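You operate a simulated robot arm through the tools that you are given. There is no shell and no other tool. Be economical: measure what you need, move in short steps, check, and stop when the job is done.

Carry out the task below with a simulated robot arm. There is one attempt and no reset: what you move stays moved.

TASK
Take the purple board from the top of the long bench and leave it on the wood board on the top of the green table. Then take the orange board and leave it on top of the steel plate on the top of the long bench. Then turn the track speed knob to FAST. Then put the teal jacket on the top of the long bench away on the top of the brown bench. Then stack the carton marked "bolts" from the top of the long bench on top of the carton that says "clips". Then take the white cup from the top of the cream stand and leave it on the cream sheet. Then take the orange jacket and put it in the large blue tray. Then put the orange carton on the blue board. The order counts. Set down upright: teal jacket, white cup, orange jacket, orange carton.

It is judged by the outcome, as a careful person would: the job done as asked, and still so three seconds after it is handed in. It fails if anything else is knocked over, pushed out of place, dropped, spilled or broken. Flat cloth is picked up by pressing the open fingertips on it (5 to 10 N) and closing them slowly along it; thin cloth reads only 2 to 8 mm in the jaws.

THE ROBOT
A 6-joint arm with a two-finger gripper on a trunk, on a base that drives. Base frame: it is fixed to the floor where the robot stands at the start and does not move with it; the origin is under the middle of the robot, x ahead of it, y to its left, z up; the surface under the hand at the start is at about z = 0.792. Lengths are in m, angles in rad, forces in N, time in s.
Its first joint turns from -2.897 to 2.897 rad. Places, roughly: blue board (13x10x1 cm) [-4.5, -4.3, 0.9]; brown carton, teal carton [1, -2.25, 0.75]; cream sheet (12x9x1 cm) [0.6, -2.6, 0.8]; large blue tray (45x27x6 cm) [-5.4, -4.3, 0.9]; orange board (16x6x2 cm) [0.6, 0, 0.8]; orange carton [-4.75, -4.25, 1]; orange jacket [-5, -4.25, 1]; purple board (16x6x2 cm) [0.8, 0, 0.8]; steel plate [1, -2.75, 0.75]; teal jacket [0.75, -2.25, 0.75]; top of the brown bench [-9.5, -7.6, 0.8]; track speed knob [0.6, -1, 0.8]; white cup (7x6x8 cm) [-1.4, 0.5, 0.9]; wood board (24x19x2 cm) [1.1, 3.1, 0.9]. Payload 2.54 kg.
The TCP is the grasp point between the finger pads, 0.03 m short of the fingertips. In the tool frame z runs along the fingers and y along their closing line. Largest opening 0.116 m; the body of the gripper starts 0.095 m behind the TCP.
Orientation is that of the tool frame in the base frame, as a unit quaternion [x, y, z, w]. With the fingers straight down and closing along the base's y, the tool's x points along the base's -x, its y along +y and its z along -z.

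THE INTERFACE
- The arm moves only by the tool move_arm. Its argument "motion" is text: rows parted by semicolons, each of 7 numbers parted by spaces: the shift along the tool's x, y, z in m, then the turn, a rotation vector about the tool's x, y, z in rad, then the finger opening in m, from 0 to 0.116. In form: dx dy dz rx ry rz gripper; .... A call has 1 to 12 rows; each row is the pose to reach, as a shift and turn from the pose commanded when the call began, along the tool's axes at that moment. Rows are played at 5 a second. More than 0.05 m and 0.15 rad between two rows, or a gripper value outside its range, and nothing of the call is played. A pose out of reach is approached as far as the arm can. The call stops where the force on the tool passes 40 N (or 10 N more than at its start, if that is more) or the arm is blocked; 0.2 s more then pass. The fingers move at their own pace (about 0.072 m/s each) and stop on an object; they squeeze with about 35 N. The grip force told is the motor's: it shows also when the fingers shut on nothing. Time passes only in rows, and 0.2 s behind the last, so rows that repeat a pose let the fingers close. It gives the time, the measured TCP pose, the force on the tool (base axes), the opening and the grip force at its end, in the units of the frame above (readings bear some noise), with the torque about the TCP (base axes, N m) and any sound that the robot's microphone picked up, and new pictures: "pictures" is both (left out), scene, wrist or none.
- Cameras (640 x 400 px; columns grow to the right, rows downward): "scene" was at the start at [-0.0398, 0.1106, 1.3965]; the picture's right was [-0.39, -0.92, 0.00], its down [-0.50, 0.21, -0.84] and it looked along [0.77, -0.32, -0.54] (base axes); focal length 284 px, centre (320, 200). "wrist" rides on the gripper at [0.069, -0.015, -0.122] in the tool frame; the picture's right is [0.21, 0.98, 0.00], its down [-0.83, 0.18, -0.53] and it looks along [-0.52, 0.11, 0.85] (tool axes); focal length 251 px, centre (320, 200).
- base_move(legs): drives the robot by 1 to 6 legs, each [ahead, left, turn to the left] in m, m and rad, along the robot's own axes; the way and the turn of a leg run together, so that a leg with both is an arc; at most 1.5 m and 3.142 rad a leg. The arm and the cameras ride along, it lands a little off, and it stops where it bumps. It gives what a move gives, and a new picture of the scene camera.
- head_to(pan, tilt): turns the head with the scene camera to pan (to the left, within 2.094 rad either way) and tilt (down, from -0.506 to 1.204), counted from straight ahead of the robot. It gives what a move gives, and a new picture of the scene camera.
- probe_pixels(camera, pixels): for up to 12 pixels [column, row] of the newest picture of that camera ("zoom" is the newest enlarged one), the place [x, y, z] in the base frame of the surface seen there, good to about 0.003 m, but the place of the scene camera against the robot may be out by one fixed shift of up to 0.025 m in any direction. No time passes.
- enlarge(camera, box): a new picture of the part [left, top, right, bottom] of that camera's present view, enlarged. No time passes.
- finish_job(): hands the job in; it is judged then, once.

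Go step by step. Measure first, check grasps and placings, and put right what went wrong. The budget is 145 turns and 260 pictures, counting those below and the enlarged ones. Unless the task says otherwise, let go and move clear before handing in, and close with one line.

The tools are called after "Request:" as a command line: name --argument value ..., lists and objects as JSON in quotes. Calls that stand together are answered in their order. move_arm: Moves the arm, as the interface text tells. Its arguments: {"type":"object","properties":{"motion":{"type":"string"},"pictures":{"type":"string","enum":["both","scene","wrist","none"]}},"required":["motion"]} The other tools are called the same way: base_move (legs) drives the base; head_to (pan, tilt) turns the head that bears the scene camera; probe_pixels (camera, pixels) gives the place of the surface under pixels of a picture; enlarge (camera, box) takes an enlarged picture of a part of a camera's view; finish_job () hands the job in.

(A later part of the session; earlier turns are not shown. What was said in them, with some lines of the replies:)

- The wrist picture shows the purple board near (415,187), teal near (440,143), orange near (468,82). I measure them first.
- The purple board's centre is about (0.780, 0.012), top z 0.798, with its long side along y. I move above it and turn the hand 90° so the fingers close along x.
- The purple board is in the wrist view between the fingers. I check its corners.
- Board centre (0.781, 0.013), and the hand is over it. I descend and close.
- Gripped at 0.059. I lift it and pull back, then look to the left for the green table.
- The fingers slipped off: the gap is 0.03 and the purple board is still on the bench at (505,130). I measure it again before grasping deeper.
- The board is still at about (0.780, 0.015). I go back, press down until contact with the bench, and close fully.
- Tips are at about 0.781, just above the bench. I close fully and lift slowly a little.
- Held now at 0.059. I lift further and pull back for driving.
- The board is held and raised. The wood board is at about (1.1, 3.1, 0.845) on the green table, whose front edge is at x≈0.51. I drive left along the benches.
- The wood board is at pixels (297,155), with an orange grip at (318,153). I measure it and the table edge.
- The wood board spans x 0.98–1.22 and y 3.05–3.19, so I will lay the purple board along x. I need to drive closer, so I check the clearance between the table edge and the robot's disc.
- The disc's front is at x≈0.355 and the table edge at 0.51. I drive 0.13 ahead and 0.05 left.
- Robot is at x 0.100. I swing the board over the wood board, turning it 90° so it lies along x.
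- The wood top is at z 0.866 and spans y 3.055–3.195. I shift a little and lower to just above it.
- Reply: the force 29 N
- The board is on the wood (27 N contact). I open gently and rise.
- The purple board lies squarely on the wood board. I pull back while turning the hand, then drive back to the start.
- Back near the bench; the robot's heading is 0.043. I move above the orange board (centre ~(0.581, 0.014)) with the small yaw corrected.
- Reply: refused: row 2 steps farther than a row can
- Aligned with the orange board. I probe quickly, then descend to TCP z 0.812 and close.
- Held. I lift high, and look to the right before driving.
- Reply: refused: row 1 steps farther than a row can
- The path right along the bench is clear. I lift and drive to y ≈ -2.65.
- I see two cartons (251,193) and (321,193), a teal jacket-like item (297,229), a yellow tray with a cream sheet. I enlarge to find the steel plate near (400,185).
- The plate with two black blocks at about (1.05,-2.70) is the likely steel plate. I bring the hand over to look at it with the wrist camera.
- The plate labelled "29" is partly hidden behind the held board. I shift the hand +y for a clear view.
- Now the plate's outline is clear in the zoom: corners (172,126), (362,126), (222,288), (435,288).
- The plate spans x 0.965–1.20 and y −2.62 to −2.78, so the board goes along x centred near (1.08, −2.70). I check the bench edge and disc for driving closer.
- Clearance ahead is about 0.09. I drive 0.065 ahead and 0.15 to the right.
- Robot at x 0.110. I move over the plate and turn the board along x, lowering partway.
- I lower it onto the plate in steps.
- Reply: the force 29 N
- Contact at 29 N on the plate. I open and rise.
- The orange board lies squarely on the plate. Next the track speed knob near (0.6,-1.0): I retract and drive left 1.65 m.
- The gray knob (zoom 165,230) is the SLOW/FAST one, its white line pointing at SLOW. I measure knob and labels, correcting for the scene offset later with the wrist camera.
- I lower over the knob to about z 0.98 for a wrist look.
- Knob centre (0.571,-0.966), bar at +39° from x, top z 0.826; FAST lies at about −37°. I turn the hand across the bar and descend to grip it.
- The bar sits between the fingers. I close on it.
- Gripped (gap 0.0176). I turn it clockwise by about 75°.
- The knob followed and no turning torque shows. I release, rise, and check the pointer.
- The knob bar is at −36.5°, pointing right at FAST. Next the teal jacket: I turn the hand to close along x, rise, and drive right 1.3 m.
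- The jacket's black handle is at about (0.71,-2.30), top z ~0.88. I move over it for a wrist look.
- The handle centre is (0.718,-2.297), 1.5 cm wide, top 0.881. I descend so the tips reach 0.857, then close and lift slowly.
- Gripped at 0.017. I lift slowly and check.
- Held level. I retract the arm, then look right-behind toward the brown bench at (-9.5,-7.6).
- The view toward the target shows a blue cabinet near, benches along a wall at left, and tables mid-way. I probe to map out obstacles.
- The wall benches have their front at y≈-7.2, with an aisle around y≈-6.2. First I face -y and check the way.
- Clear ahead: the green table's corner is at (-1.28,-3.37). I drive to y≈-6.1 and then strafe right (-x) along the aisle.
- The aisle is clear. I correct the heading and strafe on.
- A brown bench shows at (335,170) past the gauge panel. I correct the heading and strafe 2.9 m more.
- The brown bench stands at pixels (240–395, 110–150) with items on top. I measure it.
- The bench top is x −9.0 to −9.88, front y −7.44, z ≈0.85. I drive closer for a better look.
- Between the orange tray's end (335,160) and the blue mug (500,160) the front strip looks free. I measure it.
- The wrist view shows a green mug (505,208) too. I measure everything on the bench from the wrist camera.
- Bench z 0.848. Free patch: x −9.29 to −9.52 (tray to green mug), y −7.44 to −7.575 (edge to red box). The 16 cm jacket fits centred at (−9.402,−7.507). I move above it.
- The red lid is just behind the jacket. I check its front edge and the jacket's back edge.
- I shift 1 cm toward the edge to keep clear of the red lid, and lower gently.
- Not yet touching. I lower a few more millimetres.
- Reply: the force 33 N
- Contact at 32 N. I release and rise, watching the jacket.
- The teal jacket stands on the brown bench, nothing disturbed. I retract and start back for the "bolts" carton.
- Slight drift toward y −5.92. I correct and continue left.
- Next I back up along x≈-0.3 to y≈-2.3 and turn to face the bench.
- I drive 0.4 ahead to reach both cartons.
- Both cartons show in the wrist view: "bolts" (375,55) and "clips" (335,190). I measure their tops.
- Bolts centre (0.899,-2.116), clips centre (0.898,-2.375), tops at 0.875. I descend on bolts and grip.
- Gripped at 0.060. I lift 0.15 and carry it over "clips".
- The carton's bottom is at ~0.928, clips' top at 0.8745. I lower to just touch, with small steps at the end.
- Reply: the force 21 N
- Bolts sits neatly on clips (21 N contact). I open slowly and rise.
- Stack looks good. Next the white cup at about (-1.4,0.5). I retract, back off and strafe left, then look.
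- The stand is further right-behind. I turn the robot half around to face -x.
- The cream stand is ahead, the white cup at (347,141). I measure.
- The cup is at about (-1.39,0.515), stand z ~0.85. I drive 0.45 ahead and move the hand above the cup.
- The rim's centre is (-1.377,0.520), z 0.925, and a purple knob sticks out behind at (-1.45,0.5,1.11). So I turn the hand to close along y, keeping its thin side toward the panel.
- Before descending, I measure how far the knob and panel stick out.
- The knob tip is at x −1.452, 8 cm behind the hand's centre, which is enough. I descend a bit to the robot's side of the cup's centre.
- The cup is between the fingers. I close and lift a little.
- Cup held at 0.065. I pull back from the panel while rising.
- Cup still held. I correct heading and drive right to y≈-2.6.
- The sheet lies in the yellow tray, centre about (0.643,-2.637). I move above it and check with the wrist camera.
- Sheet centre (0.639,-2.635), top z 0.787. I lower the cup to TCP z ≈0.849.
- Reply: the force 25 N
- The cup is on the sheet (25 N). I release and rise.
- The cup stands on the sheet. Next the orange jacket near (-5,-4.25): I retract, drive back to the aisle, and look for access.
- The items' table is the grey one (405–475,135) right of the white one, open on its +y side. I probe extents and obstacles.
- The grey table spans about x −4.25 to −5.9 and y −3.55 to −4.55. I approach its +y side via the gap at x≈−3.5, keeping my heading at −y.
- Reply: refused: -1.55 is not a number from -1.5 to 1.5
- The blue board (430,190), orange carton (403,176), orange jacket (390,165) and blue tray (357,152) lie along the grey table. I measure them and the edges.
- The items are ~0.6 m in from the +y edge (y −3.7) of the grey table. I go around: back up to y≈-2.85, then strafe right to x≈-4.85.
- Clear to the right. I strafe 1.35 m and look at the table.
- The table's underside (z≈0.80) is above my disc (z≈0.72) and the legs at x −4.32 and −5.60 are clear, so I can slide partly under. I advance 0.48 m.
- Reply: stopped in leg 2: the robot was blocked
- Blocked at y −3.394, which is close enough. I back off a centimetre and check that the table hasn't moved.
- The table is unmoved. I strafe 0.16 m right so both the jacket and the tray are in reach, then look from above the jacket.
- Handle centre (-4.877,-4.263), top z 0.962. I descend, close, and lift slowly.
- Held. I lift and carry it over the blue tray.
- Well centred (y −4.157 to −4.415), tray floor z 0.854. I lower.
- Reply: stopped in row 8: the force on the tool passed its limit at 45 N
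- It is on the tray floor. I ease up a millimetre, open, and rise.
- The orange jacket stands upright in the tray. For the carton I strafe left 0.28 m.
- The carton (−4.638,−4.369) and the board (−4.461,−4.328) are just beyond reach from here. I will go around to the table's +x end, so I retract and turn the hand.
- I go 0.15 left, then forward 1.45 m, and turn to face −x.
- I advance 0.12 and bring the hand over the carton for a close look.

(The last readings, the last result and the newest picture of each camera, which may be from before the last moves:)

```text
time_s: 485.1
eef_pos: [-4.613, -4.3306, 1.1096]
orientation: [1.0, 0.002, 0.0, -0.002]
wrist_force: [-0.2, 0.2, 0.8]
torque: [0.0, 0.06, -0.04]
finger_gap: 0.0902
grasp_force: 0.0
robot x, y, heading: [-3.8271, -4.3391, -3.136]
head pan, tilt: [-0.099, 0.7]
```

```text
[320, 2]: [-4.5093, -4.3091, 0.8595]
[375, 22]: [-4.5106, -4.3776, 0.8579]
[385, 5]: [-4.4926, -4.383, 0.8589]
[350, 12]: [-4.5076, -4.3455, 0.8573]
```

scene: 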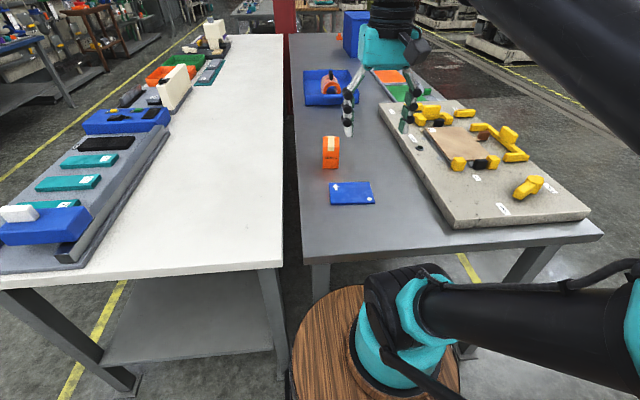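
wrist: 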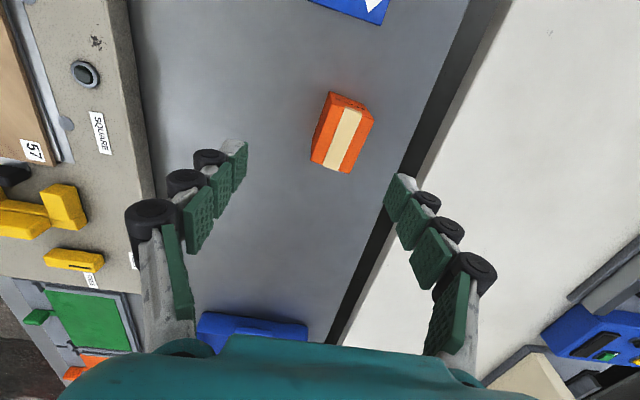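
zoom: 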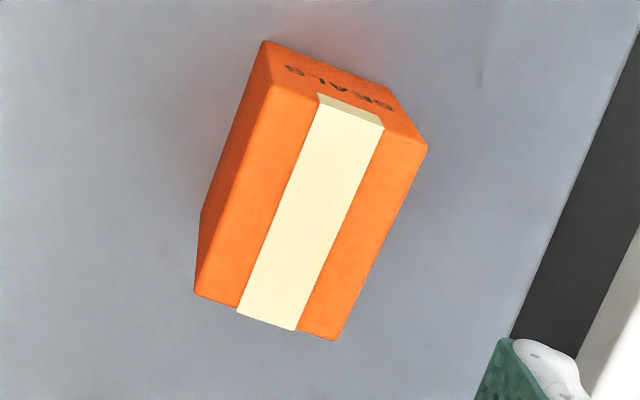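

The carton's centre is (-4.639,-4.364), turned about −7.5°, top 0.934. I align the hand with it, descend and grip.

Request:
move_arm --motion "-0.013 0.016 0.03 0 0 0.06 0.09; -0.026 0.0333 0.06 0 0 0.13 0.09; -0.026 0.0333 0.1 0 0 0.13 0.09; -0.026 0.0333 0.14 0 0 0.13 0.09; -0.026 0.0333 0.175 0 0 0.13 0.09; -0.026 0.0333 0.205 0 0 0.13 0.09; -0.026 0.0333 0.205 0 0 0.13 0.09" --pictures "wrist"

```text
time_s: 486.7
eef_pos: [-4.642, -4.3628, 0.9013]
orientation: [0.998, -0.064, -0.001, -0.001]
wrist_force: [-0.5, 0.9, 0.0]
torque: [-0.01, 0.03, 0.03]
finger_gap: 0.0899
grasp_force: 0.1
robot x, y, heading: [-3.8227, -4.3416, -3.142]
head pan, tilt: [-0.099, 0.7]
```

wrist: 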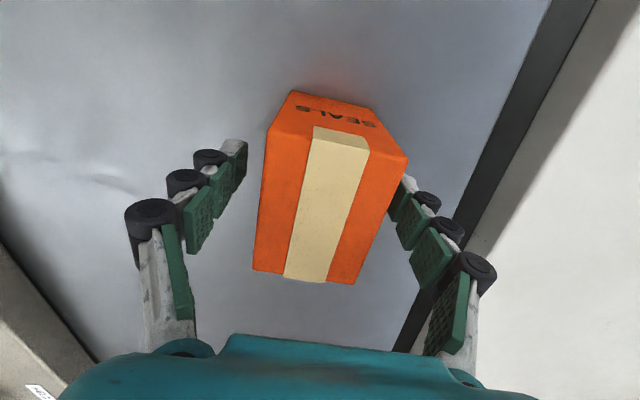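

Between the fingers; I close and lift slightly.

Request:
move_arm --motion "0 0 0 0 0 0 0.07; 0 0 0 0 0 0 0.055; 0 0 0 0 0 0 0.03; 0 0 0 0 0 0 0; 0 0 0 0 0 0 0; 0 0 -0.01 0 0 0 0; 0 0 -0.03 0 0 0 0; 0 0 -0.06 0 0 0 0; 0 0 -0.1 0 0 0 0" --pictures "wrist"

```text
time_s: 488.7
eef_pos: [-4.638, -4.3643, 1.0033]
orientation: [0.998, -0.063, -0.001, -0.001]
wrist_force: [-0.9, -0.2, -1.4]
torque: [0.03, -0.02, 0.03]
finger_gap: 0.0537
grasp_force: 34.8
robot x, y, heading: [-3.825, -4.3426, -3.133]
head pan, tilt: [-0.099, 0.7]
```

wrist: 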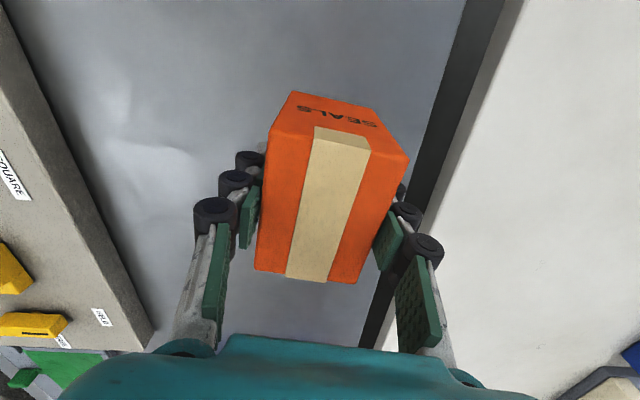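

Held at 0.054. I carry it over the blue board and straighten it.

Request:
move_arm --motion "0.034 -0.0124 0 0 0 -0.026 0; 0.068 -0.0248 0 0 0 -0.052 0; 0.102 -0.0372 0 0 0 -0.078 0; 0.136 -0.05 0 0 0 -0.104 0; 0.1695 -0.062 0 0 0 -0.13 0; 0.1695 -0.062 0 0 0 -0.13 0" --pictures "both"

```text
time_s: 490.1
eef_pos: [-4.4617, -4.3248, 1.0011]
orientation: [1.0, 0.002, -0.001, -0.001]
wrist_force: [0.6, 0.9, -1.2]
torque: [-0.03, 0.01, -0.01]
finger_gap: 0.0539
grasp_force: 35.0
robot x, y, heading: [-3.8249, -4.3422, -3.137]
head pan, tilt: [-0.099, 0.7]
```

scene: 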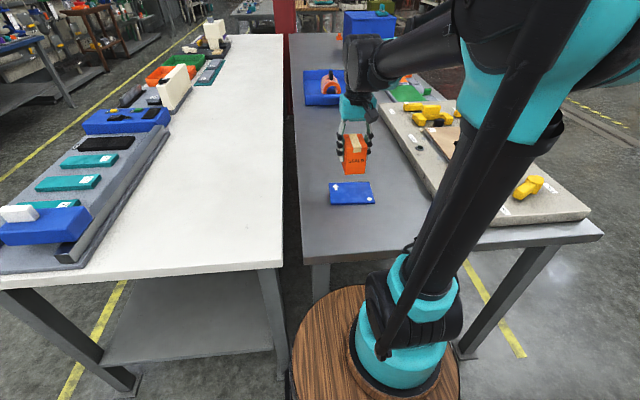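
wrist: 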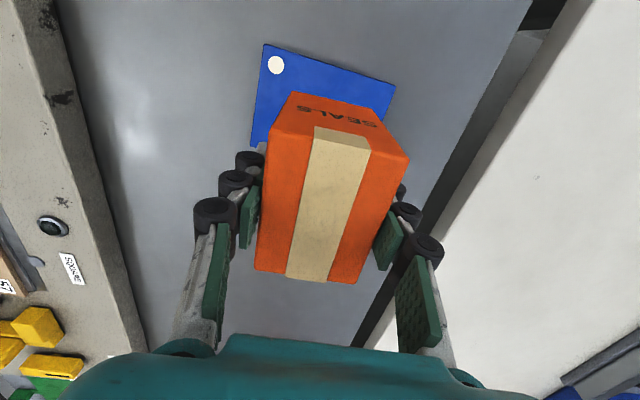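

Request:
probe_pixels --camera "wrist" --pixels '[[266, 47], [394, 86], [254, 143], [385, 110], [280, 90], [330, 68]]'

```text
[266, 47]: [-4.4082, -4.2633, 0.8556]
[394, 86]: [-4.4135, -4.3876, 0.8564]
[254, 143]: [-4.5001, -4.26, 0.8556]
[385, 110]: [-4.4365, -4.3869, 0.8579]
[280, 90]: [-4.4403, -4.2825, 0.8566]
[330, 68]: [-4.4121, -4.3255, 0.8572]
```

The board's centre is (-4.460,-4.325), top 0.857, and the carton is centred over it. I lower.

Request:
move_arm --motion "0.001 0 0.03 0 0 0 0; 0.001 0 0.06 0 0 0 0; 0.001 0 0.08 0 0 0 0; 0.001 0 0.087 0 0 0 0; 0.001 0 0.09 0 0 0 0; 0.001 0 0.092 0 0 0 0; 0.001 0 0.094 0 0 0 0" --pictures "wrist"

```text
time_s: 491.7
eef_pos: [-4.4613, -4.3262, 0.9071]
orientation: [1.0, 0.001, -0.001, -0.001]
wrist_force: [-0.1, 1.9, 32.7]
torque: [0.11, 0.01, 0.01]
finger_gap: 0.0543
grasp_force: 34.7
robot x, y, heading: [-3.8246, -4.3374, -3.136]
head pan, tilt: [-0.099, 0.7]
```

wrist: 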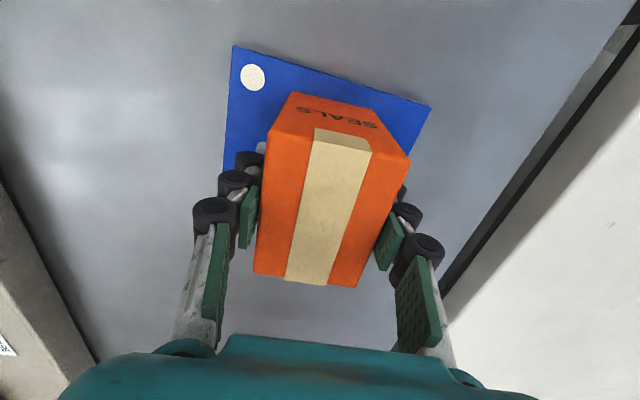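

Contact at 33 N. I release, rise straight up and check.

Request:
move_arm --motion "0 0 -0.002 0 0 0 0.06; 0 0 -0.002 0 0 0 0.075; 0 0 -0.002 0 0 0 0.09; 0 0 -0.002 0 0 0 0.09; 0 0 -0.03 0 0 0 0.09; 0 0 -0.07 0 0 0 0.09; 0 0 -0.11 0 0 0 0.09; 0 0 -0.15 0 0 0 0.09; 0 0 -0.19 0 0 0 0.09; 0 0 -0.23 0 0 0 0.09; 0 0 -0.27 0 0 0 0.09; 0.04 0 -0.27 0 0 0 0.09" --pictures "both"

```text
time_s: 494.3
eef_pos: [-4.4237, -4.3235, 1.1748]
orientation: [1.0, 0.001, -0.001, -0.001]
wrist_force: [-0.5, 0.2, 0.3]
torque: [0.01, -0.03, 0.02]
finger_gap: 0.0899
grasp_force: 0.1
robot x, y, heading: [-3.8271, -4.3436, -3.139]
head pan, tilt: [-0.099, 0.7]
```

scene: 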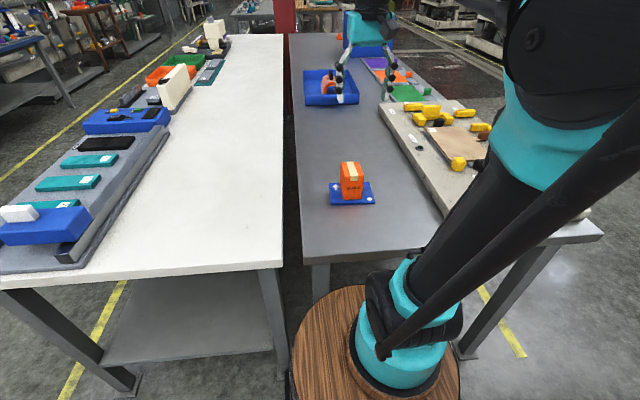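
wrist: 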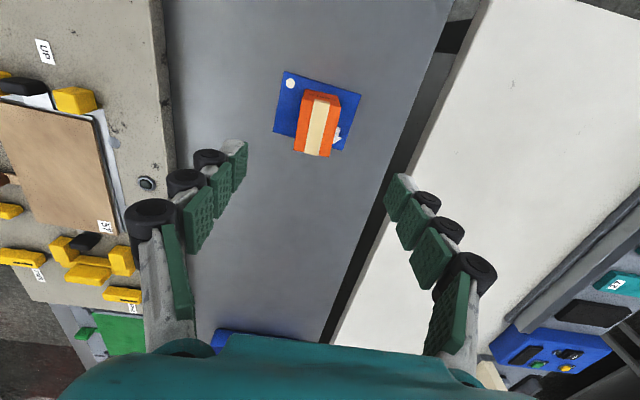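

The orange carton stands upright on the blue board at wrist pixel (318,122), and the hand is clear. Every step is done and checked, so I hand the job in.

Request:
finish_job

```text
The job is handed in.
```

All eight steps were done in the order asked; I checked each placing by camera, let go every time, and handed the job in with the arm clear. I don't have the judged result.
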